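You operate a simulated robot arm through the tools that you are given. There is no shell and no other tool. Be economical: measure what you need, move in short steps, check, and stop when the job is done.

Carry out the task below with a simulated robot arm. There is one attempt and no reset: what you move stays moved.

JOB
Take the clear jug and leave it on the top of the drain bench. Then put the silicone bung on the top of the side table away on the grey mat. Then pull the side table drawer open. Keep to this order. Set down upright: clear jug, silicone bung.

It is judged by the outcome, as a careful person would: the job done as asked, and still so three seconds after it is handed in. It fails if anything else is knocked over, pushed out of place, dropped, spilled or broken.

ROBOT AND FRAMES
A 7-joint arm with a two-finger parallel gripper on a trunk, on a base that drives. Base frame: it is fixed to the floor where the robot stands at the start and does not move with it; the origin is under the middle of the robot, x ahead of it, y to its left, z up. Lengths are in m, angles in degrees, forces in N, time in s.
With the tool pointing down near the work surface it reaches from about 0.22 to 0.74 m from the robot's upright axis, wherever it stands. Its first joint turns from -166.0 to 166.0 degrees. Places, roughly: grey mat (32x12 cm) [3.46, -16.86, 0.62]; side table drawer [3.4, 0.6, 0.7]; silicone bung [3.75, 0.5, 0.75]; top of the drain bench [2.4, 0.8, 0.9]. Payload 1.57 kg.
The TCP is the grasp point between the finger pads, 0.03 m short of the fingertips. In the tool frame z runs along the fingers and y along their closing line. The gripper opens to 0.11 m. The fingers are 0.024 m wide and 0.012 m thick; the gripper's body (0.048 by 0.112 m) begins 0.078 m behind the TCP.
Orientation is told as [roll, pitch, yaw] about the base's x, y, z axes, in that order, counted from this pose: with the fingers straight down and closing along the base's y, the tool's x points along the base's -x, its y along +y and its z along -z.

CONTROLS
- The arm moves only by the tool arm_command. Its argument "steps" is a list of rows, each a list of 3 entries, a list of its own where there are three numbers: the gripper command, from -1 (fully open) to 1 (shut), values between in proportion, then the shift along the base's x, y, z in units of 100 mm (1.0 is 100 mm), then the turn, a rotation vector about the base's x, y, z in units of 45 degrees (1.0 is 45 degrees). In form: [[fingers, [dx, dy, dz], [wx, wy, wz]], ...]. A call has 1 to 12 rows; each row is the pose to reach, as a shift and turn from the pose commanded when the call began. A call with a number of a shift or a turn outside -1 to 1 is refused whole. Each row takes 0.2 s and may step no farther than 0.05 m and 8.6 degrees from the row before; otherwise, or with a gripper value out of range, the whole call is refused. Where a pose cannot be reached the arm comes as near as it can. A force on the tool above 40 N (or 10 N above the force at the start of the call, whichever is more), or a blocked arm, ends the call early, and 0.2 s more pass. Each finger travels about 0.045 m/s and halts on what it meets, pressing with about 28 N; the grip force reading is that of the motor and also rises with nothing between the fingers. The clock runs only during rows and for 0.2 s after the last one: add rows that repeat a pose to give the fingers time. The reply holds the time, the measured pose of the TCP, the force on the tool along the base axes, the opening and the grip force, in the units named above and with some noise, with the torque about the TCP (base axes, N m) and any sound that the robot's microphone picked up.
- Cameras (640 x 400 px; columns grow to the right, rows downward): "scene" is now at [0.0196, 0.1612, 1.589]; the picture's right is [-0.02, -1.00, 0.00], its down [-0.60, 0.01, -0.80] and it looks along [0.80, -0.02, -0.60] (base axes); focal length 280 px, centre (320, 200). "wrist" rides on the gripper at [0.07, 0.016, -0.141] in the tool frame; the picture's right is [-0.23, 0.97, 0.00], its down [-0.86, -0.20, -0.48] and it looks along [-0.47, -0.11, 0.88] (tool axes); focal length 222 px, centre (320, 200). There is no depth. A picture from a camera that has moved, and an enlarged one, comes with that camera's place and axes in the base frame and with its lens. The place of the scene camera against the robot may be out by one fixed shift of up to 0.025 m in any direction.
- grab_frame(camera): a new picture of that camera. It takes no simulated time.
- raise_lower(by): slides the trunk up (or, below 0, down) by that many m; the arm and the scene camera ride with it, the base frame stays. It gives what a move gives, with no picture.
- drive_base(legs): drives the robot by 1 to 6 legs, each [ahead, turn to the left] in m and degrees, along the robot's own axes; the way and the turn of a leg run together, so that a leg with both is an arc; at most 1.5 m and 180 degrees a leg. The arm and the cameras ride along, it lands a little off, and it stops where it bumps. It gives what a move gives.
- aim_head(pan, tilt): turns the head with the scene camera to pan (to the left, within 155 degrees either way) and tilt (down, from -29 to 69), counted from straight ahead of the robot. It gives what a move gives.
- inspect(camera, box): a new picture of the part [left, top, right, bottom] of that camera's present view, enlarged. It takes no simulated time.
- finish_job(): hands the job in; it is judged then, once.

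Go step by step. Nothing tells you exact positions but the pictures and the camera data: compare them with the known pose of the tool, close in by small moves and look again before you grip or let go. The budget is 165 turns and 120 pictures, counting those below and the enlarged ones. Unless the task says otherwise, let go and move clear before handing in, and close with one line.

The tools are called after "Call:" as name(argument=value, ...) on one line, values as JSON. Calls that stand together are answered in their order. arm_command: Moves the arm, as the interface text tells. Its arguments: {"type":"object","properties":{"steps":{"type":"array"}},"required":["steps"]} The other tools are called the same way: raise_lower (by) slides the trunk up or down; drive_base (legs) drives the base; aim_head (pan, tilt) turns the head that bears the scene camera; grab_frame (camera) takes a picture; inspect (camera, box) takes an enlarged picture of a part of a camera's view; finish_job () hands the job in.

At the start:

```text
time_s: 0.0
position: [0.4035, 0.0613, 1.2706]
ee_rot: [0.0, 0.0, 0.0]
contact_force: [1.1, 0.4, 0.6]
ft_torque: [0.04, 0.02, 0.01]
finger_gap: 0.1098
grasp_force: 0.1
trunk travel left (down, up): [-0.5, 0.09]
robot x, y, heading: [0.0007, 0.0039, 0.1]
head pan, tilt: [-1.3, 37.2]
```

scene: 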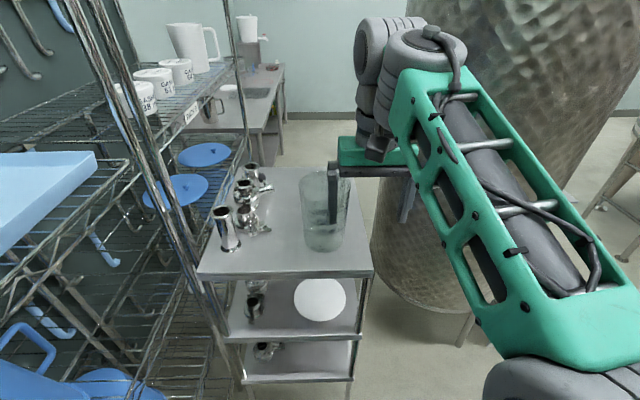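
wrist: 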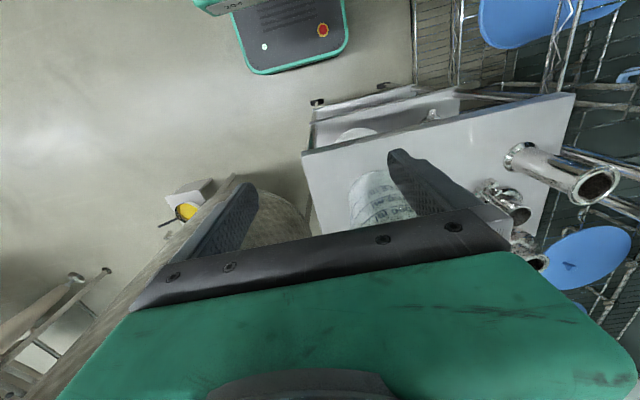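

I see a cart ahead with what looks like the clear jug on it, shelves to the left and benches beyond. I'll zoom in on the jug and look around before moving.

Call:
inspect(camera="scene", box=[180, 130, 400, 290])

Call:
inspect(camera="scene", box=[90, 0, 310, 140])

Call:
aim_head(pan=0, tilt=10)

Call:
grab_frame(camera="scene")

```text
2.50 times, centred on (290, 210) of scene
camera zoom: at [0.0196, 0.1612, 1.589], right [-0.02, -1.0, 0.0], down [-0.6, 0.01, -0.8], along [0.8, -0.02, -0.6], focal length 701 px, centre (395, 175)
```

zoom: 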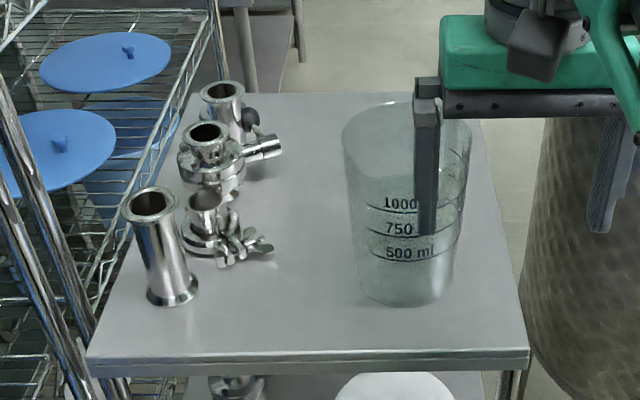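

```text
2.86 times, centred on (200, 70) of scene
camera zoom: at [0.0196, 0.1612, 1.589], right [-0.02, -1.0, 0.0], down [-0.6, 0.01, -0.8], along [0.8, -0.02, -0.6], focal length 801 px, centre (663, 571)
```

zoom: 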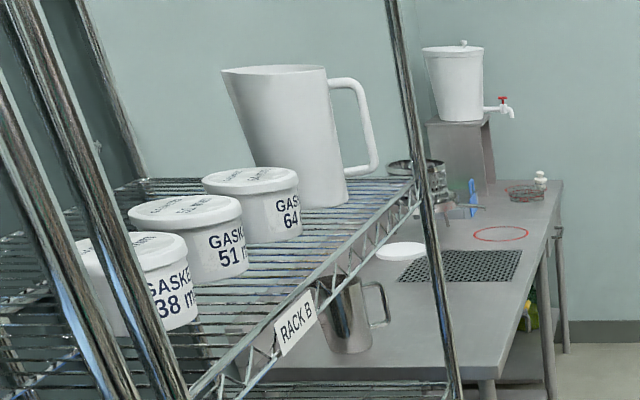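

```text
time_s: 0.9
position: [0.403, 0.0599, 1.2704]
ee_rot: [0.0, 0.0, 0.1]
contact_force: [-0.5, -0.3, 0.4]
ft_torque: [-0.02, -0.05, 0.02]
finger_gap: 0.1103
grasp_force: 0.0
trunk travel left (down, up): [-0.5, 0.09]
robot x, y, heading: [-0.0055, 0.001, -0.1]
head pan, tilt: [0.0, 10.0]
```

```text
115 pictures are left
camera scene: at [0.0258, 0.1632, 1.6324], right [0.0, -1.0, 0.0], down [-0.17, 0.0, -0.98], along [0.98, 0.0, -0.17], focal length 280 px, centre (320, 200)
```

scene: 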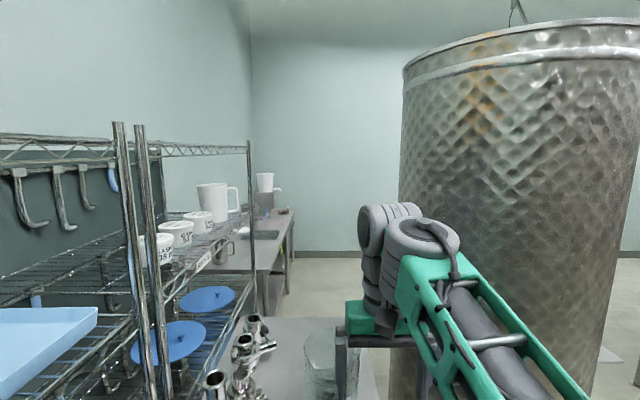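

The clear jug stands on the cart top. Triangulating both cameras, the cart top is at z≈1.08, with the jug axis at about (0.51, 0.14), rim ≈1.28 and diameter ≈0.10. I'll look around to plan routes.

Call:
aim_head(pan=-60, tilt=25)

Call:
grab_frame(camera="scene")

Call:
aim_head(pan=-130, tilt=25)

Call:
grab_frame(camera="scene")

Call:
aim_head(pan=70, tilt=25)

Call:
grab_frame(camera="scene")

Call:
aim_head(pan=140, tilt=25)

Call:
grab_frame(camera="scene")

```text
time_s: 2.2
position: [0.4029, 0.0612, 1.2702]
ee_rot: [0.0, 0.0, 0.0]
contact_force: [0.3, 0.0, 0.9]
ft_torque: [0.0, 0.04, -0.01]
finger_gap: 0.1098
grasp_force: 0.1
trunk travel left (down, up): [-0.5, 0.09]
robot x, y, heading: [0.0009, 0.0025, 0.1]
head pan, tilt: [-60.0, 25.0]
```

```text
114 pictures are left
camera scene: at [-0.0211, 0.0834, 1.6081], right [-0.87, -0.5, 0.0], down [-0.21, 0.37, -0.91], along [0.45, -0.78, -0.42], focal length 280 px, centre (320, 200)
```

scene: 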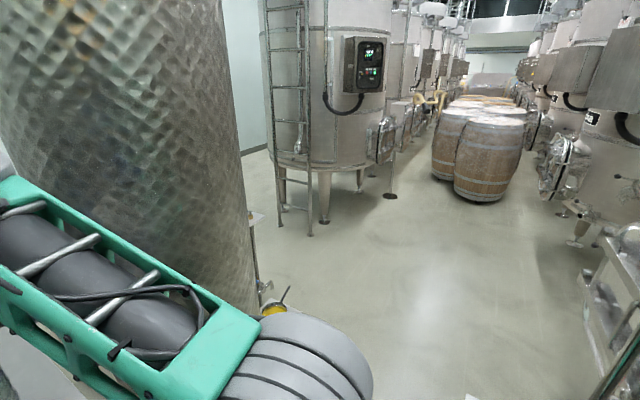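

```text
time_s: 3.6
position: [0.4033, 0.0607, 1.2702]
ee_rot: [0.0, 0.0, 0.1]
contact_force: [-0.2, -0.7, 0.3]
ft_torque: [-0.01, 0.0, -0.01]
finger_gap: 0.1097
grasp_force: 0.0
trunk travel left (down, up): [-0.5, 0.09]
robot x, y, heading: [0.0003, 0.0003, -0.0]
head pan, tilt: [-130.0, 25.0]
```

```text
113 pictures are left
camera scene: at [-0.1264, 0.0925, 1.6081], right [-0.77, 0.64, 0.0], down [0.27, 0.32, -0.91], along [-0.58, -0.69, -0.42], focal length 280 px, centre (320, 200)
```

scene: 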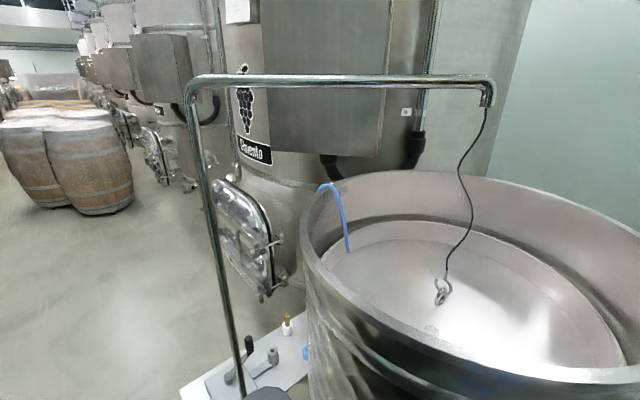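

```text
time_s: 6.6
position: [0.4033, 0.0596, 1.27]
ee_rot: [-0.1, 0.1, 0.0]
contact_force: [-0.6, 0.6, -0.7]
ft_torque: [0.0, 0.01, 0.03]
finger_gap: 0.1102
grasp_force: 0.0
trunk travel left (down, up): [-0.5, 0.09]
robot x, y, heading: [-0.0024, -0.0016, -0.1]
head pan, tilt: [70.0, 25.0]
```

```text
112 pictures are left
camera scene: at [-0.0357, 0.2497, 1.6081], right [0.94, -0.34, 0.0], down [-0.14, -0.4, -0.91], along [0.31, 0.85, -0.42], focal length 280 px, centre (320, 200)
```

scene: 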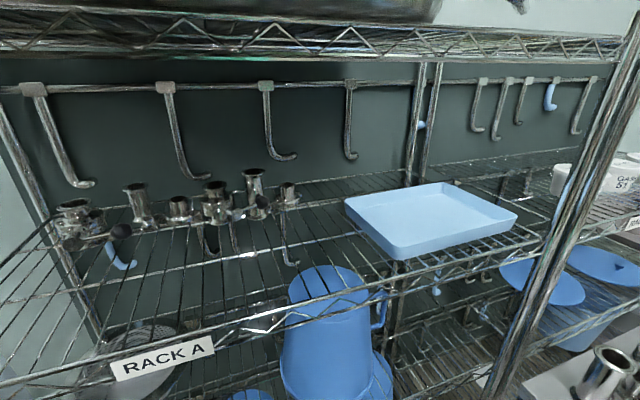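

```text
time_s: 8.0
position: [0.4033, 0.0615, 1.2705]
ee_rot: [0.0, 0.1, 0.0]
contact_force: [0.0, 0.5, 0.4]
ft_torque: [0.04, -0.03, 0.0]
finger_gap: 0.11
grasp_force: 0.0
trunk travel left (down, up): [-0.5, 0.09]
robot x, y, heading: [-0.0019, 0.0012, 0.1]
head pan, tilt: [140.0, 25.0]
```

```text
111 pictures are left
camera scene: at [-0.1378, 0.2224, 1.6081], right [0.64, 0.77, 0.0], down [0.32, -0.27, -0.91], along [-0.69, 0.58, -0.42], focal length 280 px, centre (320, 200)
```

scene: 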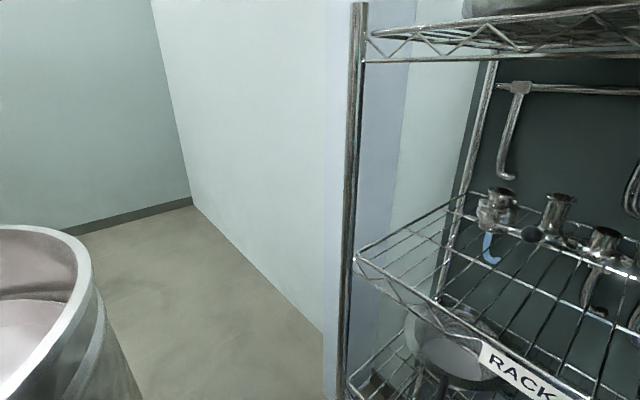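

The tank stands ahead-right, there is a tub behind-right, and a long aisle runs to −y. I'll back up slightly and look at the jug again, so the gripper can tilt to near horizontal clear of it.

Call:
drive_base(legs=[[-0.12, 0]])

Call:
aim_head(pan=0, tilt=37)

Call:
arm_command(steps=[[-1, [0, 0, 0], [0, -0.18, 0]], [-1, [0, 0, 0], [0, -0.36, 0]], [-1, [0, 0, 0], [0, -0.54, 0]], [-1, [0, 0, 0], [0, -0.72, 0]], [-1, [0, 0, 0], [0, -0.9, 0]]])

Call:
grab_frame(camera="scene")

Call:
grab_frame(camera="wrist")

```text
time_s: 9.1
position: [0.3339, 0.0809, 1.2704]
ee_rot: [0.1, 0.0, 2.0]
contact_force: [-0.4, -0.4, 0.4]
ft_torque: [0.05, 0.02, 0.0]
finger_gap: 0.1099
grasp_force: 0.0
trunk travel left (down, up): [-0.5, 0.09]
robot x, y, heading: [-0.0637, 0.0131, 2.7]
head pan, tilt: [140.0, 25.0]
stopped in leg 1: the robot was blocked; the commanded pose is now the measured one
```

```text
time_s: 11.4
position: [0.3347, 0.0823, 1.2697]
ee_rot: [0.0, 0.1, 2.0]
contact_force: [1.5, 0.0, -0.1]
ft_torque: [-0.03, -0.01, 0.0]
finger_gap: 0.11
grasp_force: 0.1
trunk travel left (down, up): [-0.5, 0.09]
robot x, y, heading: [-0.0669, 0.0158, 2.7]
head pan, tilt: [0.0, 37.0]
```

```text
time_s: 12.4
position: [0.3618, 0.0959, 1.1871]
ee_rot: [-0.4, -18.4, 4.3]
contact_force: [-1.2, -0.3, 0.2]
ft_torque: [-0.02, -0.07, 0.02]
finger_gap: 0.1099
grasp_force: 0.0
out of reach, approached as far as the arm can: row 5
trunk travel left (down, up): [-0.5, 0.09]
robot x, y, heading: [-0.065, 0.0127, 2.8]
head pan, tilt: [0.0, 37.0]
stopped in row 5: the arm was blocked; the commanded pose is now the measured one
```

```text
110 pictures are left
camera scene: at [-0.058, 0.1758, 1.5827], right [0.05, -1.0, 0.0], down [-0.6, -0.03, -0.8], along [0.8, 0.04, -0.6], focal length 280 px, centre (320, 200)
```

scene: 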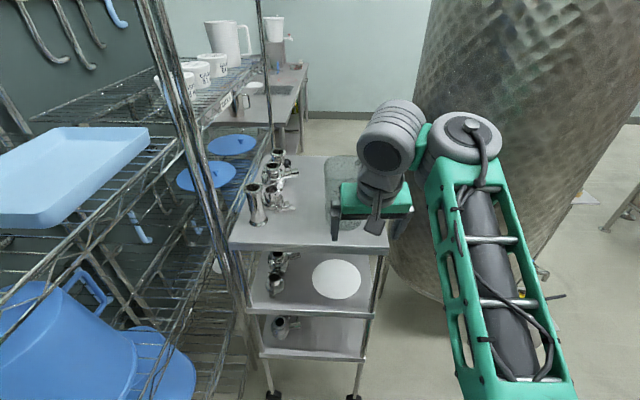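

```text
109 pictures are left
camera wrist: at [0.2526, 0.1062, 1.2989], right [0.15, 0.99, 0.07], down [0.67, -0.15, 0.73], along [0.73, -0.06, -0.69], focal length 222 px, centre (320, 200)
```

wrist: 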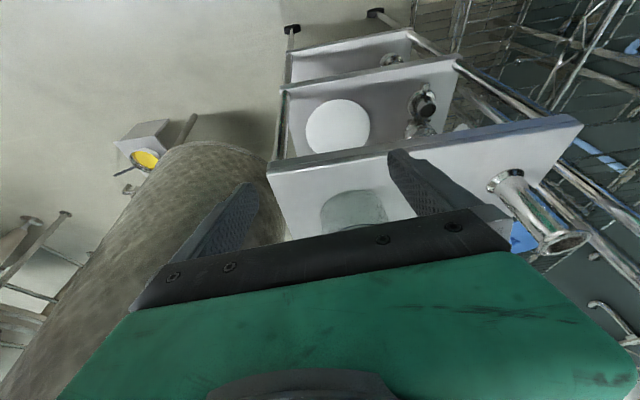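

Backing up was blocked at 7 cm, and pitching forward is out of reach this close in. Instead I'll approach the jug from its right side, fingers pointing +y and closing along x. First I undo the pitch, rise, and start yawing by −90.

Call:
arm_command(steps=[[-1, [0, 0, 0.4], [0, 0.15, 0]], [-1, [0, -0.1, 0.8], [0, 0.3, 0]], [-1, [0, -0.3, 1.0], [0, 0.4, 0]], [-1, [0, -0.6, 1.0], [0, 0.4, 0]]])

Call:
arm_command(steps=[[-1, [0, 0, 0], [0, 0, -0.18]], [-1, [0, 0, 0], [0, 0, -0.36]], [-1, [0, 0, 0], [0, 0, -0.54]], [-1, [0, 0, 0], [0, 0, -0.72]], [-1, [0, 0, 0], [0, 0, -0.9]], [-1, [0, 0, 0], [0, 0, -1.0]]])

Call:
arm_command(steps=[[-1, [0, 0, 0], [0, 0, -0.18]], [-1, [0, 0, 0], [0, 0, -0.36]], [-1, [0, 0, 0], [0, 0, -0.54]], [-1, [0, 0, 0], [0, 0, -0.72]], [-1, [0, 0, 0], [0, 0, -0.9]], [-1, [0, 0, 0], [0, 0, -1.0]]])

Call:
grab_frame(camera="scene")

```text
time_s: 13.4
position: [0.3693, 0.0391, 1.2883]
ee_rot: [0.9, 0.3, 4.2]
contact_force: [0.8, 0.4, -0.1]
ft_torque: [0.01, 0.13, 0.01]
finger_gap: 0.11
grasp_force: 0.0
out of reach, approached as far as the arm can: row 2
trunk travel left (down, up): [-0.5, 0.09]
robot x, y, heading: [-0.0653, 0.0126, 2.4]
head pan, tilt: [0.0, 37.0]
```

```text
time_s: 14.8
position: [0.3657, 0.0378, 1.2888]
ee_rot: [0.9, 0.0, -41.1]
contact_force: [-0.3, 0.4, -0.3]
ft_torque: [-0.01, 0.02, 0.01]
finger_gap: 0.11
grasp_force: 0.1
trunk travel left (down, up): [-0.5, 0.09]
robot x, y, heading: [-0.0693, 0.0142, 2.8]
head pan, tilt: [0.0, 37.0]
```

```text
time_s: 16.2
position: [0.3651, 0.0369, 1.2896]
ee_rot: [0.9, 0.1, -86.0]
contact_force: [0.1, -0.5, -1.2]
ft_torque: [-0.03, -0.01, -0.01]
finger_gap: 0.1101
grasp_force: 0.0
trunk travel left (down, up): [-0.5, 0.09]
robot x, y, heading: [-0.0657, 0.0128, 2.6]
head pan, tilt: [0.0, 37.0]
```

```text
108 pictures are left
camera scene: at [-0.0541, 0.1762, 1.5892], right [0.05, -1.0, 0.0], down [-0.6, -0.03, -0.8], along [0.8, 0.04, -0.6], focal length 280 px, centre (320, 200)
```

scene: 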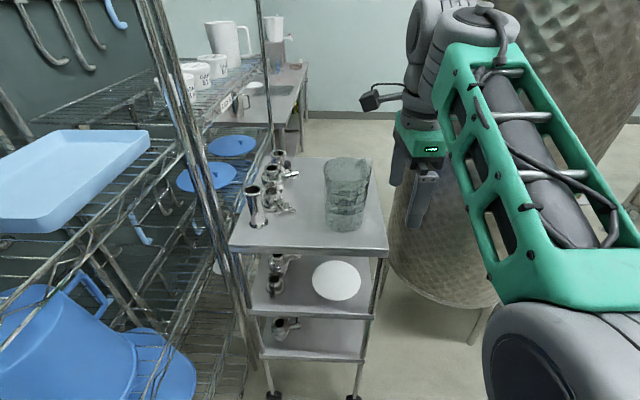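

The arm is now beside the jug. The jug nearly fills the gripper's opening, so I'll measure its diameter more exactly.

Call:
inspect(camera="scene", box=[296, 145, 392, 245])

Call:
grab_frame(camera="wrist")

```text
4.00 times, centred on (344, 195) of scene
camera zoom: at [-0.0541, 0.1762, 1.5892], right [0.05, -1.0, 0.0], down [-0.6, -0.03, -0.8], along [0.8, 0.04, -0.6], focal length 1122 px, centre (224, 220)
```

zoom: 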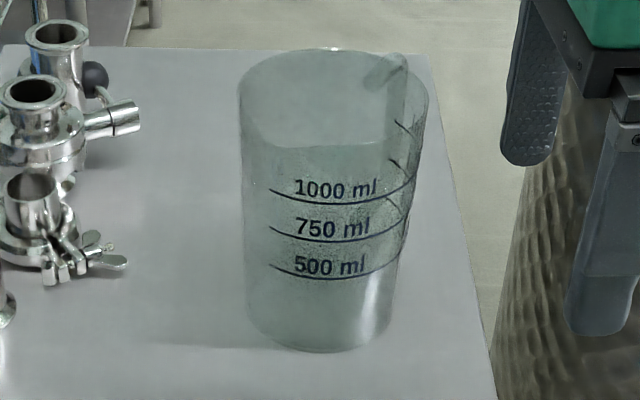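

```text
106 pictures are left
camera wrist: at [0.3761, 0.1077, 1.4312], right [0.99, -0.16, 0.02], down [-0.15, -0.87, 0.48], along [-0.06, -0.47, -0.88], focal length 222 px, centre (320, 200)
```

wrist: 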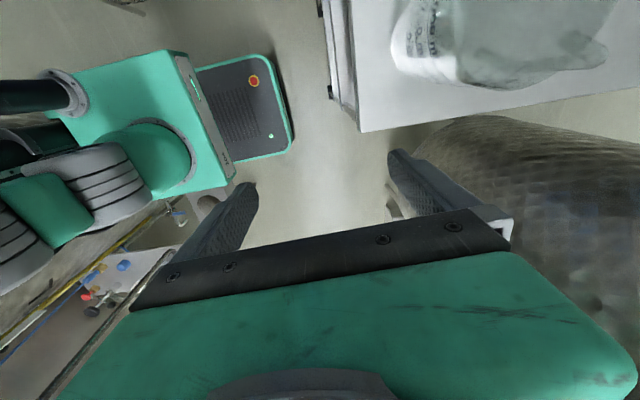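

The body tapers from about 0.093 m at the base to 0.108 m at the rim, with a spout at the back right, so I'll grip low. I move the tool off the cart's right edge first, then roll it to point +y.

Call:
arm_command(steps=[[-1, [0.25, -0.2, 0], [0, 0, -0.05]], [-1, [0.6, -0.5, 0], [0, 0, -0.09]], [-1, [1.0, -0.7, 0], [0, 0, -0.09]], [-1, [1.0, -0.7, 0], [0.18, 0, -0.09]], [-1, [1.0, -0.7, 0], [0.36, 0, -0.09]], [-1, [1.0, -0.7, 0], [0.54, 0, -0.09]], [-1, [1.0, -0.7, 0], [0.72, 0, -0.09]], [-1, [1.0, -0.7, 0], [0.85, 0, -0.09]]])

Call:
grab_frame(camera="scene")

```text
time_s: 18.0
position: [0.4481, -0.0297, 1.2604]
ee_rot: [1.2, 20.4, -89.7]
contact_force: [-0.7, 0.6, -0.3]
ft_torque: [0.05, 0.03, 0.0]
finger_gap: 0.11
grasp_force: 0.2
out of reach, approached as far as the arm can: row 5, 6, 7, 8
trunk travel left (down, up): [-0.5, 0.09]
robot x, y, heading: [-0.0666, 0.0151, 2.7]
head pan, tilt: [0.0, 37.0]
```

```text
105 pictures are left
camera scene: at [-0.054, 0.1761, 1.5893], right [0.05, -1.0, 0.0], down [-0.6, -0.03, -0.8], along [0.8, 0.04, -0.6], focal length 280 px, centre (320, 200)
```

scene: 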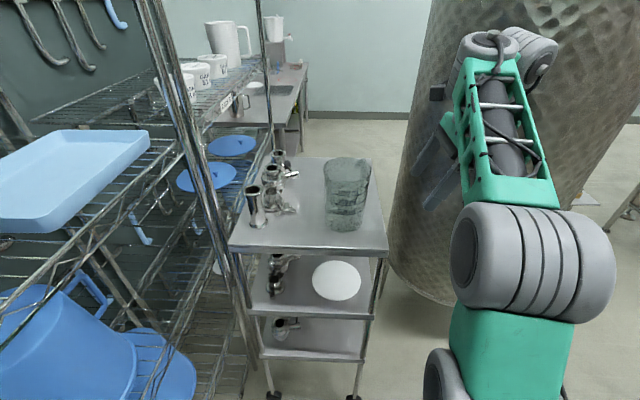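

The arm seems over-extended upward, so raising the trunk and lowering the TCP beside the cart should make this roll reachable.

Call:
raise_lower(by=0.09)

Call:
arm_command(steps=[[-1, [0, -0.1, -0.4], [0, 0, 0]], [-1, [0, -0.2, -0.8], [0, 0, 0]], [-1, [0, -0.2, -1.0], [0.18, 0, 0]], [-1, [0, -0.2, -1.0], [0.36, 0, 0]], [-1, [0, -0.2, -1.0], [0.54, 0, 0]], [-1, [0, -0.2, -1.0], [0.72, 0, 0]], [-1, [0, -0.2, -1.0], [0.9, 0, 0]], [-1, [0, -0.2, -1.0], [1.0, 0, 0]]])

Call:
grab_frame(camera="scene")

```text
time_s: 19.2
position: [0.4469, -0.0298, 1.3516]
ee_rot: [1.2, 20.3, -89.7]
contact_force: [0.0, 0.3, -0.5]
ft_torque: [-0.03, -0.01, -0.01]
finger_gap: 0.1098
grasp_force: 0.1
trunk travel left (down, up): [-0.59, 0.0]
robot x, y, heading: [-0.0654, 0.0124, 2.7]
head pan, tilt: [0.0, 37.0]
```

```text
time_s: 21.0
position: [0.4472, -0.055, 1.2508]
ee_rot: [0.5, 25.5, -89.7]
contact_force: [-0.1, -0.2, 0.3]
ft_torque: [0.0, 0.01, -0.02]
finger_gap: 0.1099
grasp_force: 0.0
out of reach, approached as far as the arm can: row 3, 4, 5, 6, 7, 8
trunk travel left (down, up): [-0.59, 0.0]
robot x, y, heading: [-0.0648, 0.0125, 2.7]
head pan, tilt: [0.0, 37.0]
```

```text
104 pictures are left
camera scene: at [-0.054, 0.1761, 1.6793], right [0.05, -1.0, 0.0], down [-0.6, -0.03, -0.8], along [0.8, 0.04, -0.6], focal length 280 px, centre (320, 200)
```

scene: 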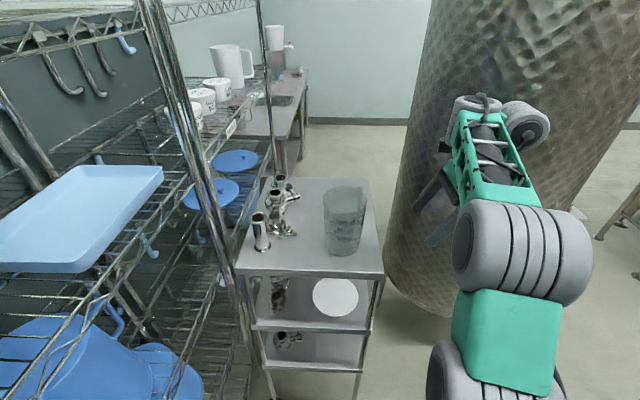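

The tilt stalls at 25° even within reach, so it looks like a wrist limit for sideways pointing. I'll test pointing radially outward at larger radius, with the camera side up, in free space right of the cart.

Call:
arm_command(steps=[[-1, [0, -0.2, 0.3], [-0.18, 0, 0]], [-1, [0.2, -0.4, 0.3], [-0.36, 0, 0]], [-1, [0.4, -0.7, 0.3], [-0.56, 0, 0]], [-1, [0.4, -1.0, 0.3], [-0.56, 0, 0]]])

Call:
arm_command(steps=[[-1, [0, 0, 0], [0, 0, -0.18]], [-1, [0, 0, 0], [0, 0, -0.36]], [-1, [0, 0, 0], [0, 0, -0.54]], [-1, [0, 0, 0], [0, 0, -0.72]], [-1, [0, 0, 0], [0, 0, -0.9]], [-1, [0, 0, 0], [0, 0, -1.0]]])

Call:
arm_command(steps=[[-1, [0, 0, 0], [0, 0, -0.18]], [-1, [0, 0, 0], [0, 0, -0.36]], [-1, [0, 0, 0], [0, 0, -0.54]], [-1, [0, 0, 0], [0, 0, -0.72]], [-1, [0, 0, 0], [0, 0, -0.9]], [-1, [0, 0, 0], [0, 0, -1.0]]])

Call:
arm_command(steps=[[-1, [0, 0, 0], [0, -0.18, 0]], [-1, [0, 0, 0], [0, -0.36, 0]], [-1, [0, 0, 0], [0, -0.54, 0]], [-1, [0, 0, 0], [0, -0.72, 0]], [-1, [0, 0, 0], [0, -0.9, 0]], [-1, [0, 0, 0], [0, -1.0, 0]]])

Call:
grab_frame(camera="scene")

```text
refused: row 3 steps farther than a row can; nothing moved
```

```text
time_s: 22.4
position: [0.4438, -0.0577, 1.2592]
ee_rot: [0.2, 25.3, -134.8]
contact_force: [0.1, -0.1, 0.3]
ft_torque: [-0.02, 0.0, 0.01]
finger_gap: 0.11
grasp_force: 0.1
out of reach, approached as far as the arm can: row 6
trunk travel left (down, up): [-0.59, 0.0]
robot x, y, heading: [-0.0647, 0.0145, 2.8]
head pan, tilt: [0.0, 37.0]
```

```text
time_s: 23.8
position: [0.4307, -0.0509, 1.2919]
ee_rot: [0.7, 24.7, -179.9]
contact_force: [0.3, -0.6, 0.5]
ft_torque: [-0.03, 0.01, 0.0]
finger_gap: 0.1102
grasp_force: 0.1
out of reach, approached as far as the arm can: row 1, 2, 3, 4, 5, 6
trunk travel left (down, up): [-0.59, 0.0]
robot x, y, heading: [-0.0658, 0.0135, 2.8]
head pan, tilt: [0.0, 37.0]
```

```text
time_s: 25.2
position: [0.5548, 0.0494, 1.4732]
ee_rot: [11.9, 71.4, -169.0]
contact_force: [-2.1, -0.4, 2.2]
ft_torque: [0.05, 0.16, 0.07]
finger_gap: 0.1101
grasp_force: 0.1
out of reach, approached as far as the arm can: row 1, 2, 3, 4, 5, 6
trunk travel left (down, up): [-0.59, 0.0]
robot x, y, heading: [-0.0668, 0.0099, 2.8]
head pan, tilt: [0.0, 37.0]
stopped in row 6: the arm was blocked; the commanded pose is now the measured one
```

```text
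103 pictures are left
camera scene: at [-0.0591, 0.1738, 1.6782], right [0.05, -1.0, 0.0], down [-0.6, -0.03, -0.8], along [0.8, 0.04, -0.6], focal length 280 px, centre (320, 200)
```

scene: 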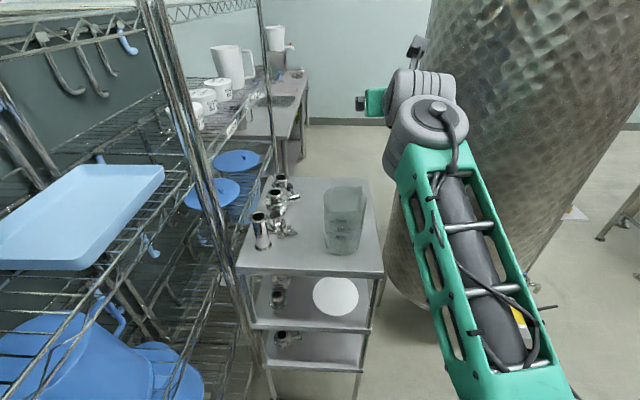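

Radial pointing works with the camera side up (71° tilt here). I just need more standoff from the jug, so I'll see what blocked the base behind.

Call:
aim_head(pan=-150, tilt=60)

Call:
grab_frame(camera="scene")

Call:
aim_head(pan=-80, tilt=55)

Call:
grab_frame(camera="scene")

Call:
aim_head(pan=150, tilt=60)

Call:
grab_frame(camera="scene")

```text
time_s: 27.5
position: [0.559, 0.05, 1.4725]
ee_rot: [12.2, 71.2, -169.0]
contact_force: [-0.6, 0.0, -0.7]
ft_torque: [-0.02, -0.01, 0.02]
finger_gap: 0.11
grasp_force: 0.1
trunk travel left (down, up): [-0.59, 0.0]
robot x, y, heading: [-0.0662, 0.0113, 3.1]
head pan, tilt: [-150.0, 60.0]
```

```text
102 pictures are left
camera scene: at [-0.1977, 0.1356, 1.648], right [-0.54, 0.84, 0.0], down [0.73, 0.47, -0.5], along [-0.42, -0.27, -0.87], focal length 280 px, centre (320, 200)
```

scene: 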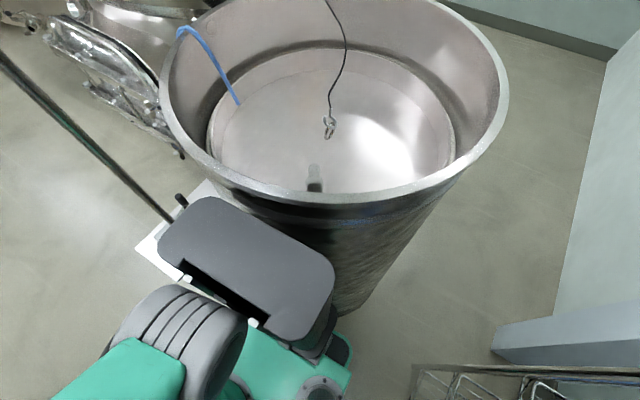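

```text
time_s: 28.9
position: [0.5594, 0.0513, 1.4725]
ee_rot: [12.2, 71.4, -169.0]
contact_force: [-0.3, -0.4, 0.5]
ft_torque: [0.0, -0.02, 0.02]
finger_gap: 0.11
grasp_force: 0.0
trunk travel left (down, up): [-0.59, 0.0]
robot x, y, heading: [-0.0674, 0.0086, 2.8]
head pan, tilt: [-80.0, 55.0]
```

```text
101 pictures are left
camera scene: at [-0.1257, 0.1015, 1.6541], right [-0.97, -0.22, 0.0], down [-0.18, 0.8, -0.57], along [0.13, -0.56, -0.82], focal length 280 px, centre (320, 200)
```

scene: 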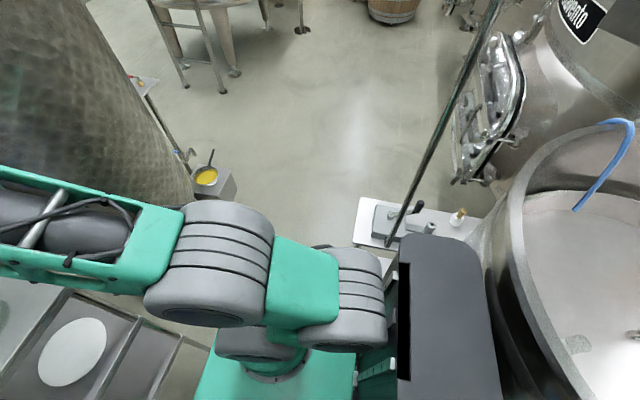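

```text
time_s: 32.2
position: [0.5594, 0.0509, 1.4714]
ee_rot: [12.1, 71.4, -169.0]
contact_force: [-0.4, -0.4, -0.3]
ft_torque: [0.02, 0.02, 0.02]
finger_gap: 0.1098
grasp_force: 0.1
trunk travel left (down, up): [-0.59, 0.0]
robot x, y, heading: [-0.0661, 0.0154, 3.1]
head pan, tilt: [150.0, 60.0]
```

```text
100 pictures are left
camera scene: at [-0.2011, 0.2022, 1.648], right [0.46, 0.89, 0.0], down [0.77, -0.39, -0.5], along [-0.45, 0.23, -0.87], focal length 280 px, centre (320, 200)
```

scene: 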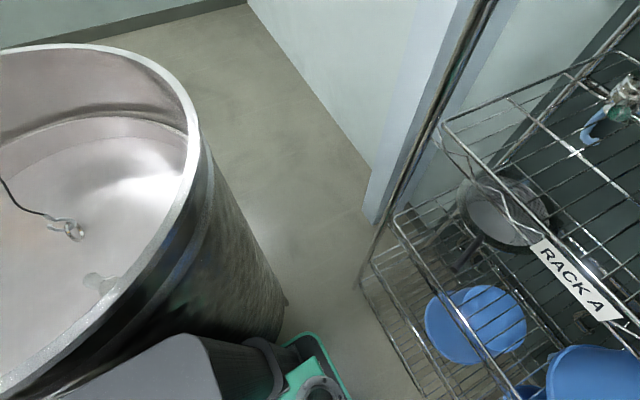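

The tub is right behind, but there's free floor to the right. I'll pull forward a little, turn right, drive out about 0.45 m, then turn left to face the jug across the cart's corner.

Call:
drive_base(legs=[[0.08, 0], [0, -88]])

Call:
aim_head(pan=0, tilt=45)

Call:
grab_frame(camera="scene")

```text
time_s: 37.0
position: [0.0697, -0.6089, 1.4724]
ee_rot: [12.2, 71.2, 102.5]
contact_force: [-1.3, 0.5, 0.1]
ft_torque: [-0.02, 0.01, -0.04]
finger_gap: 0.1102
grasp_force: 0.1
trunk travel left (down, up): [-0.59, 0.0]
robot x, y, heading: [0.0126, 0.0185, -85.6]
head pan, tilt: [150.0, 60.0]
```

```text
time_s: 39.4
position: [0.0692, -0.609, 1.4708]
ee_rot: [12.2, 71.2, 102.5]
contact_force: [0.4, -0.2, 0.2]
ft_torque: [-0.02, 0.02, 0.0]
finger_gap: 0.1101
grasp_force: 0.1
trunk travel left (down, up): [-0.59, 0.0]
robot x, y, heading: [0.0128, 0.018, -85.7]
head pan, tilt: [0.0, 45.0]
```

```text
99 pictures are left
camera scene: at [0.1613, 0.015, 1.6675], right [-1.0, -0.08, 0.0], down [-0.05, 0.7, -0.71], along [0.05, -0.7, -0.71], focal length 280 px, centre (320, 200)
```

scene: 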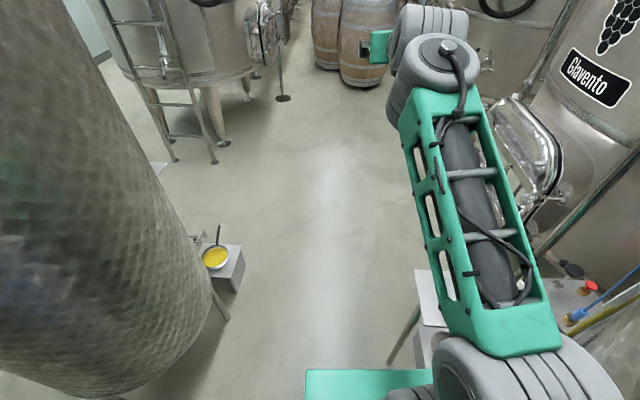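

The way is clear, but the extended arm would pass too near the tank when I turn back. I'll fold the tool down and in first.

Call:
arm_command(steps=[[-1, [0, 0.2, 0], [0.18, 0, 0]], [-1, [0, 0.5, -0.1], [0.36, 0, 0]], [-1, [0, 0.8, -0.3], [0.54, 0, 0]], [-1, [0, 1.0, -0.5], [0.72, 0, 0]], [-1, [0, 1.0, -0.7], [0.9, 0, 0]]])

Call:
drive_base(legs=[[0, 14], [0.48, 0]])

Call:
grab_frame(camera="scene")

```text
time_s: 40.6
position: [0.0695, -0.5102, 1.3999]
ee_rot: [2.8, 31.0, 94.8]
contact_force: [-1.0, 0.5, -0.5]
ft_torque: [0.0, 0.02, 0.0]
finger_gap: 0.11
grasp_force: 0.1
trunk travel left (down, up): [-0.59, 0.0]
robot x, y, heading: [0.0103, 0.0183, -85.5]
head pan, tilt: [0.0, 45.0]
```

```text
time_s: 44.3
position: [0.3439, -0.9408, 1.4006]
ee_rot: [2.6, 31.2, 108.4]
contact_force: [-0.1, -0.2, -1.0]
ft_torque: [0.05, 0.02, -0.01]
finger_gap: 0.11
grasp_force: 0.1
trunk travel left (down, up): [-0.59, 0.0]
robot x, y, heading: [0.163, -0.4414, -71.9]
head pan, tilt: [0.0, 45.0]
```

```text
98 pictures are left
camera scene: at [0.3107, -0.408, 1.6675], right [-0.95, -0.31, 0.0], down [-0.22, 0.67, -0.71], along [0.22, -0.67, -0.71], focal length 280 px, centre (320, 200)
```

scene: 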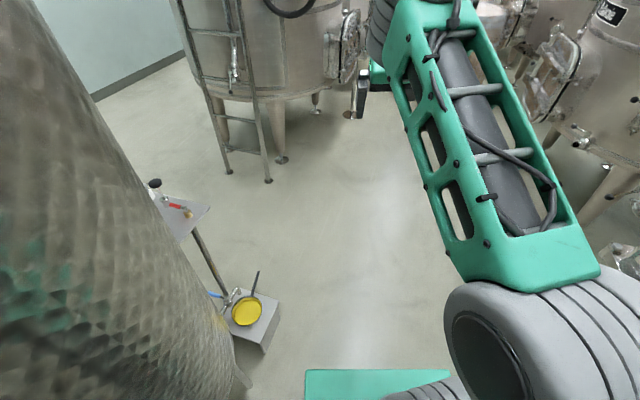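

The tank is close, so I'll fold the arm in further before turning toward the jug.

Call:
arm_command(steps=[[-1, [-0.1, 0.3, -0.1], [0.17, 0.05, 0]], [-1, [-0.2, 0.6, -0.2], [0.33, 0.11, 0]], [-1, [-0.3, 0.95, -0.3], [0.5, 0.16, 0]], [-1, [-0.3, 0.95, -0.3], [0.65, 0.21, 0]]])

Call:
arm_command(steps=[[-1, [-0.13, 0.4, 0], [0, 0, 0]], [-1, [-0.2, 0.65, 0], [0, 0, 0]]])

Call:
drive_base(legs=[[0, 60]])

Call:
grab_frame(camera="scene")

```text
time_s: 45.3
position: [0.3089, -0.8443, 1.2855]
ee_rot: [2.5, 0.3, 108.3]
contact_force: [-0.4, 0.4, -0.4]
ft_torque: [0.04, 0.01, -0.01]
finger_gap: 0.1102
grasp_force: 0.0
out of reach, approached as far as the arm can: row 2, 3, 4
trunk travel left (down, up): [-0.59, 0.0]
robot x, y, heading: [0.1657, -0.4458, -72.0]
head pan, tilt: [0.0, 45.0]
```

```text
time_s: 45.9
position: [0.289, -0.7767, 1.2866]
ee_rot: [2.4, 0.5, 108.5]
contact_force: [-0.5, -0.5, 0.7]
ft_torque: [-0.02, -0.03, -0.01]
finger_gap: 0.1099
grasp_force: 0.0
trunk travel left (down, up): [-0.59, 0.0]
robot x, y, heading: [0.1639, -0.4418, -71.7]
head pan, tilt: [0.0, 45.0]
```

```text
time_s: 47.7
position: [0.4176, -0.693, 1.2862]
ee_rot: [2.5, 0.4, 133.2]
contact_force: [0.1, -0.4, 0.7]
ft_torque: [0.01, 0.0, 0.01]
finger_gap: 0.1101
grasp_force: 0.0
trunk travel left (down, up): [-0.59, 0.0]
robot x, y, heading: [0.1657, -0.4402, -47.3]
head pan, tilt: [0.0, 45.0]
stopped in leg 1: the robot was blocked; the commanded pose is now the measured one
```

```text
97 pictures are left
camera scene: at [0.2853, -0.344, 1.6675], right [-0.73, -0.68, 0.0], down [-0.48, 0.52, -0.71], along [0.48, -0.52, -0.71], focal length 280 px, centre (320, 200)
```

scene: 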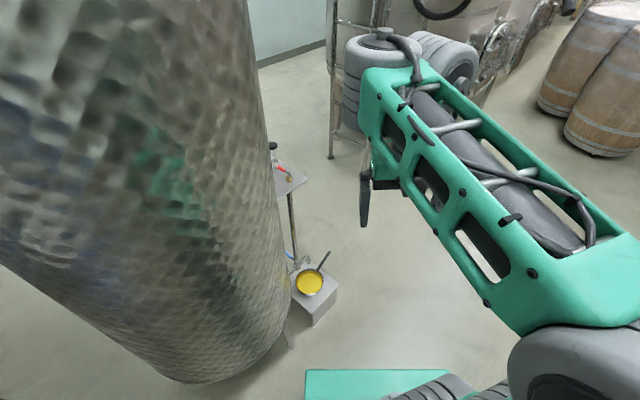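

The turn was blocked at −47°, probably by the small stand near the rear right corner. I'll look there.

Call:
aim_head(pan=-125, tilt=60)

Call:
grab_frame(camera="scene")

Call:
aim_head(pan=125, tilt=60)

Call:
grab_frame(camera="scene")

Call:
aim_head(pan=65, tilt=50)

Call:
grab_frame(camera="scene")

```text
time_s: 49.8
position: [0.4177, -0.6934, 1.2856]
ee_rot: [2.7, 0.5, 133.2]
contact_force: [0.3, 0.0, -1.0]
ft_torque: [0.0, 0.0, -0.01]
finger_gap: 0.1102
grasp_force: 0.1
trunk travel left (down, up): [-0.59, 0.0]
robot x, y, heading: [0.1639, -0.4414, -47.2]
head pan, tilt: [-125.0, 60.0]
```

```text
96 pictures are left
camera scene: at [0.1643, -0.293, 1.648], right [-0.14, 0.99, 0.0], down [0.86, 0.12, -0.5], along [-0.5, -0.07, -0.87], focal length 280 px, centre (320, 200)
```

scene: 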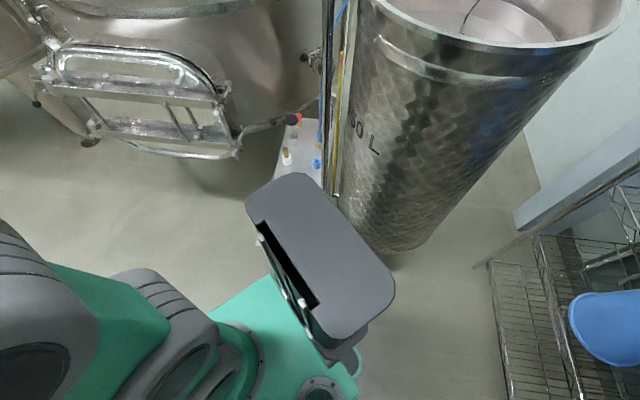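

```text
time_s: 53.3
position: [0.4182, -0.6933, 1.2855]
ee_rot: [2.6, 0.3, 133.2]
contact_force: [-0.3, -0.1, 0.2]
ft_torque: [-0.01, 0.02, 0.01]
finger_gap: 0.1101
grasp_force: 0.0
trunk travel left (down, up): [-0.59, 0.0]
robot x, y, heading: [0.1656, -0.4375, -47.5]
head pan, tilt: [125.0, 60.0]
```

```text
95 pictures are left
camera scene: at [0.2444, -0.2188, 1.648], right [0.98, -0.21, 0.0], down [-0.18, -0.85, -0.5], along [0.11, 0.49, -0.87], focal length 280 px, centre (320, 200)
```

scene: 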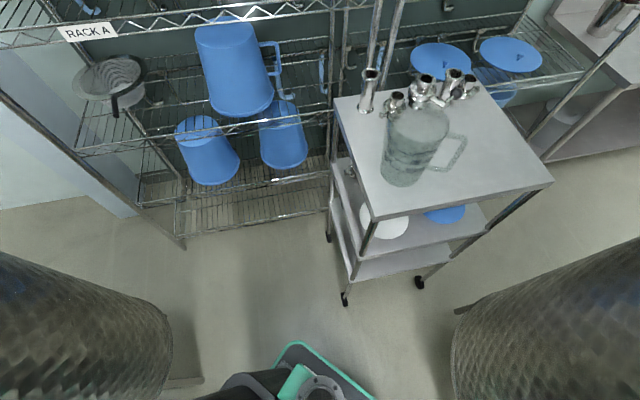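

```text
time_s: 54.6
position: [0.4192, -0.6939, 1.2857]
ee_rot: [2.5, 0.5, 133.2]
contact_force: [0.1, 0.3, -0.3]
ft_torque: [0.01, -0.04, -0.01]
finger_gap: 0.1098
grasp_force: 0.0
trunk travel left (down, up): [-0.59, 0.0]
robot x, y, heading: [0.1652, -0.4433, -47.5]
head pan, tilt: [65.0, 50.0]
```

```text
94 pictures are left
camera scene: at [0.3036, -0.2604, 1.6606], right [0.31, -0.95, 0.0], down [-0.73, -0.23, -0.64], along [0.61, 0.2, -0.77], focal length 280 px, centre (320, 200)
```

scene: 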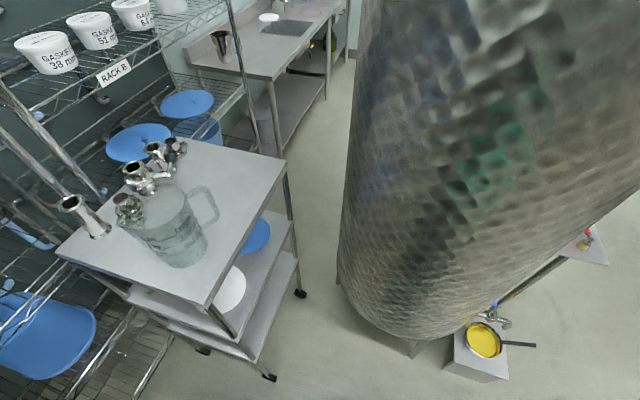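

From here I can see the jug has a handle, pointing roughly +x, which rules out side grips across x. I'll zoom in on it.

Call:
inspect(camera="scene", box=[90, 130, 250, 290])

Call:
inspect(camera="scene", box=[150, 0, 370, 140])

```text
2.50 times, centred on (170, 210) of scene
camera zoom: at [0.3036, -0.2604, 1.6606], right [0.31, -0.95, 0.0], down [-0.73, -0.23, -0.64], along [0.61, 0.2, -0.77], focal length 701 px, centre (695, 175)
```

zoom: 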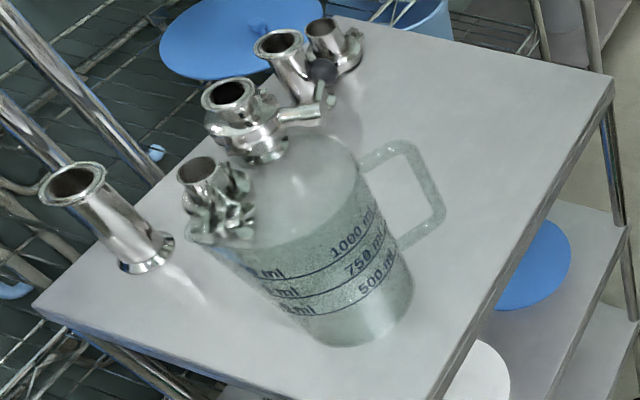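

```text
2.86 times, centred on (260, 70) of scene
camera zoom: at [0.3036, -0.2604, 1.6606], right [0.31, -0.95, 0.0], down [-0.73, -0.23, -0.64], along [0.61, 0.2, -0.77], focal length 801 px, centre (491, 571)
```

zoom: 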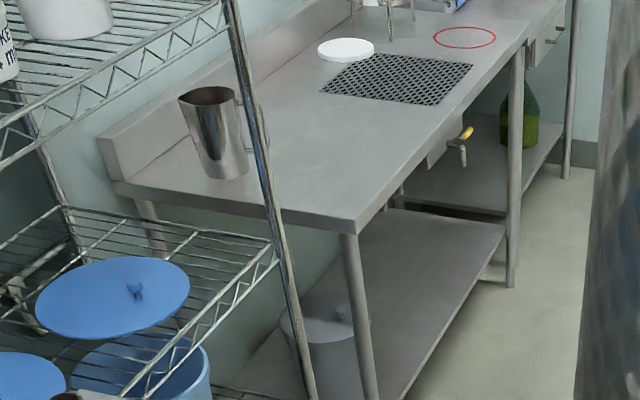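

It's a clear jug with a D handle toward about −40°, possibly with water in it. The safest reachable grip is a straight-down pinch on the wall at its near right side (−135° from the axis), away from the handle. I return to the start spot with the arm folded.

Call:
drive_base(legs=[[0, -25], [-0.45, 0], [0, 72]])

Call:
aim_head(pan=0, tilt=40)

Call:
grab_frame(camera="scene")

```text
time_s: 61.7
position: [0.3835, 0.0064, 1.2859]
ee_rot: [2.5, 0.4, -179.3]
contact_force: [0.4, 0.5, -0.5]
ft_torque: [0.0, -0.01, -0.04]
finger_gap: 0.1098
grasp_force: 0.1
trunk travel left (down, up): [-0.59, 0.0]
robot x, y, heading: [0.0253, -0.013, 0.4]
head pan, tilt: [65.0, 50.0]
```

```text
time_s: 63.1
position: [0.3837, 0.0051, 1.2867]
ee_rot: [2.6, 0.4, -179.2]
contact_force: [-0.2, -1.1, 0.1]
ft_torque: [0.05, 0.0, -0.03]
finger_gap: 0.1099
grasp_force: 0.0
trunk travel left (down, up): [-0.59, 0.0]
robot x, y, heading: [0.0259, -0.0126, 0.7]
head pan, tilt: [0.0, 40.0]
```

```text
91 pictures are left
camera scene: at [0.0431, 0.1511, 1.6747], right [0.01, -1.0, 0.0], down [-0.64, -0.01, -0.77], along [0.77, 0.01, -0.64], focal length 280 px, centre (320, 200)
```

scene: 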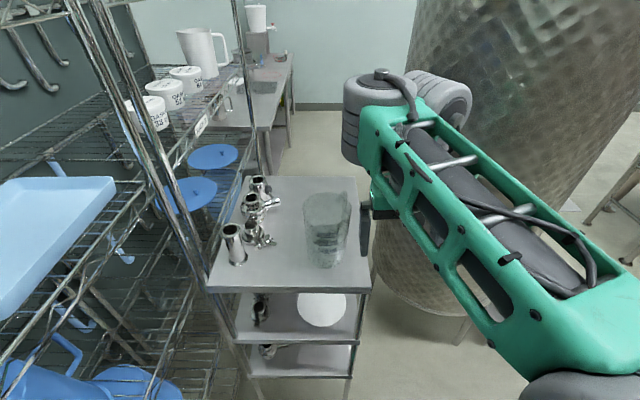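

The robot is back, with the arm folded right of the jug. I raise the tool and yaw −45° so the fingers close along the diagonal.

Call:
arm_command(steps=[[-1, [0, 0, 0.3], [0, 0, -0.18]], [-1, [0.1, 0, 0.6], [0, 0, -0.36]], [-1, [0.2, 0, 0.8], [0, 0, -0.54]], [-1, [0.3, 0, 0.9], [0, 0, -0.72]], [-1, [0.3, 0, 0.9], [0, 0, -0.9]], [-1, [0.3, 0, 0.9], [0, 0, -1.0]]])

Call:
grab_frame(camera="scene")

Call:
grab_frame(camera="wrist")

```text
time_s: 64.5
position: [0.4233, 0.0086, 1.2791]
ee_rot: [2.7, 0.2, 136.3]
contact_force: [0.8, -0.7, 0.0]
ft_torque: [-0.03, 0.07, 0.0]
finger_gap: 0.1098
grasp_force: 0.0
out of reach, approached as far as the arm can: row 1, 2, 3, 4, 5, 6
trunk travel left (down, up): [-0.59, 0.0]
robot x, y, heading: [0.0289, -0.012, 0.5]
head pan, tilt: [0.0, 40.0]
```

```text
90 pictures are left
camera scene: at [0.0466, 0.152, 1.6745], right [0.01, -1.0, 0.0], down [-0.64, -0.01, -0.76], along [0.76, 0.01, -0.64], focal length 280 px, centre (320, 200)
```

scene: 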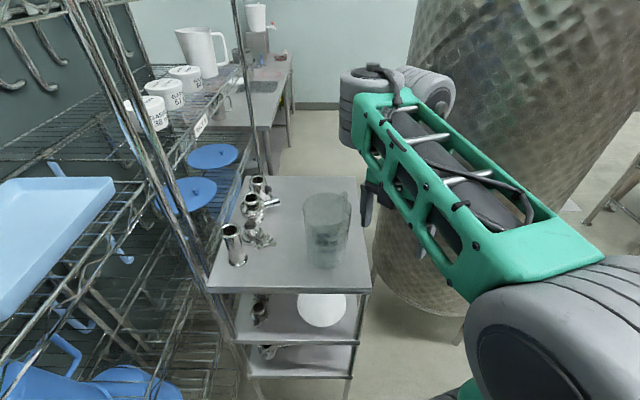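

```text
89 pictures are left
camera wrist: at [0.4679, -0.0451, 1.4218], right [-0.84, -0.55, 0.04], down [-0.47, 0.75, 0.46], along [-0.29, 0.37, -0.88], focal length 222 px, centre (320, 200)
```

wrist: 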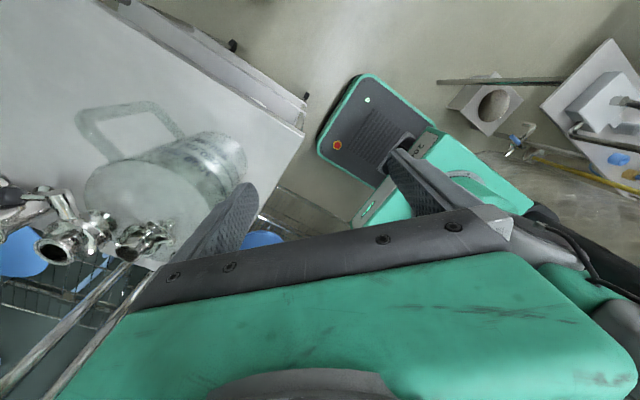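

The arm seems height-limited in this wound-up wrist configuration, because I've turned the wrist −224° in total. I'll step away from the jug and unwind by +180° to the equivalent closing line at yaw −45°.

Call:
arm_command(steps=[[-1, [-0.2, -0.4, -0.98], [0, 0, 0.18]], [-1, [-0.3, -0.5, -0.98], [0, 0, 0.36]], [-1, [-0.3, -0.5, -0.98], [0, 0, 0.54]], [-1, [-0.3, -0.5, -0.98], [0, 0, 0.72]], [-1, [-0.3, -0.5, -0.98], [0, 0, 0.9]], [-1, [-0.3, -0.5, -0.98], [0, 0, 1.0]]])

```text
refused: row 1 steps farther than a row can; nothing moved
```

I'll redo that with smaller first steps.

Call:
arm_command(steps=[[-1, [-0.1, -0.2, -0.3], [0, 0, 0.15]], [-1, [-0.2, -0.4, -0.6], [0, 0, 0.33]], [-1, [-0.3, -0.5, -0.95], [0, 0, 0.5]], [-1, [-0.3, -0.5, -0.95], [0, 0, 0.67]], [-1, [-0.3, -0.5, -0.95], [0, 0, 0.84]], [-1, [-0.3, -0.5, -0.95], [0, 0, 1.0]]])

Call:
arm_command(steps=[[-1, [0, 0, 0], [0, 0, 0.18]], [-1, [0, 0, 0], [0, 0, 0.36]], [-1, [0, 0, 0], [0, 0, 0.54]], [-1, [0, 0, 0], [0, 0, 0.72]], [-1, [0, 0, 0], [0, 0, 0.9]], [-1, [0, 0, 0], [0, 0, 1.0]]])

Call:
arm_command(steps=[[-1, [0, 0, 0], [0, 0, 0.18]], [-1, [0, 0, 0], [0, 0, 0.36]], [-1, [0, 0, 0], [0, 0, 0.54]], [-1, [0, 0, 0], [0, 0, 0.72]], [-1, [0, 0, 0], [0, 0, 0.9]], [-1, [0, 0, 0], [0, 0, 1.0]]])

Call:
arm_command(steps=[[-1, [0, 0, 0], [0, 0, 0.18]], [-1, [0, 0, 0], [0, 0, 0.36]], [-1, [0, 0, 0], [0, 0, 0.54]], [-1, [0, 0, 0], [0, 0, 0.72]], [-1, [0, 0, 0], [0, 0, 0.9]], [-1, [0, 0, 0], [0, 0, 0.98]]])

Call:
arm_command(steps=[[-1, [0, 0, 0.3], [0, 0, 0]], [-1, [0, 0, 0.6], [0, 0, 0]], [-1, [0, 0, 0.9], [0, 0, 0]]])

```text
time_s: 66.1
position: [0.3892, -0.0439, 1.1553]
ee_rot: [3.2, -5.2, -179.1]
contact_force: [0.8, 0.6, 0.6]
ft_torque: [-0.01, 0.0, 0.0]
finger_gap: 0.1099
grasp_force: 0.0
trunk travel left (down, up): [-0.59, 0.0]
robot x, y, heading: [0.0217, -0.0118, 0.6]
head pan, tilt: [0.0, 40.0]
stopped in row 6: the arm was blocked; the commanded pose is now the measured one
```

```text
time_s: 67.5
position: [0.386, -0.0436, 1.139]
ee_rot: [0.3, -8.2, -133.8]
contact_force: [0.9, 0.4, 0.2]
ft_torque: [-0.02, 0.0, -0.01]
finger_gap: 0.1099
grasp_force: 0.0
trunk travel left (down, up): [-0.59, 0.0]
robot x, y, heading: [0.025, -0.0118, 0.4]
head pan, tilt: [0.0, 40.0]
```

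```text
time_s: 68.9
position: [0.3884, -0.0437, 1.1579]
ee_rot: [2.9, -4.6, -89.1]
contact_force: [-0.3, -0.6, -0.4]
ft_torque: [-0.02, -0.01, 0.01]
finger_gap: 0.11
grasp_force: 0.1
trunk travel left (down, up): [-0.59, 0.0]
robot x, y, heading: [0.0283, -0.0165, 0.5]
head pan, tilt: [0.0, 40.0]
```

```text
time_s: 70.3
position: [0.3872, -0.0438, 1.1608]
ee_rot: [3.1, -4.5, -44.8]
contact_force: [-0.3, 0.4, -0.2]
ft_torque: [0.02, 0.0, 0.01]
finger_gap: 0.1099
grasp_force: 0.1
trunk travel left (down, up): [-0.59, 0.0]
robot x, y, heading: [0.0245, -0.0117, 0.6]
head pan, tilt: [0.0, 40.0]
```

```text
time_s: 71.1
position: [0.3875, -0.0425, 1.2523]
ee_rot: [3.2, -4.5, -44.9]
contact_force: [0.3, 0.0, -0.2]
ft_torque: [0.01, -0.03, 0.02]
finger_gap: 0.11
grasp_force: 0.0
trunk travel left (down, up): [-0.59, 0.0]
robot x, y, heading: [0.0268, -0.0144, 0.7]
head pan, tilt: [0.0, 40.0]
```

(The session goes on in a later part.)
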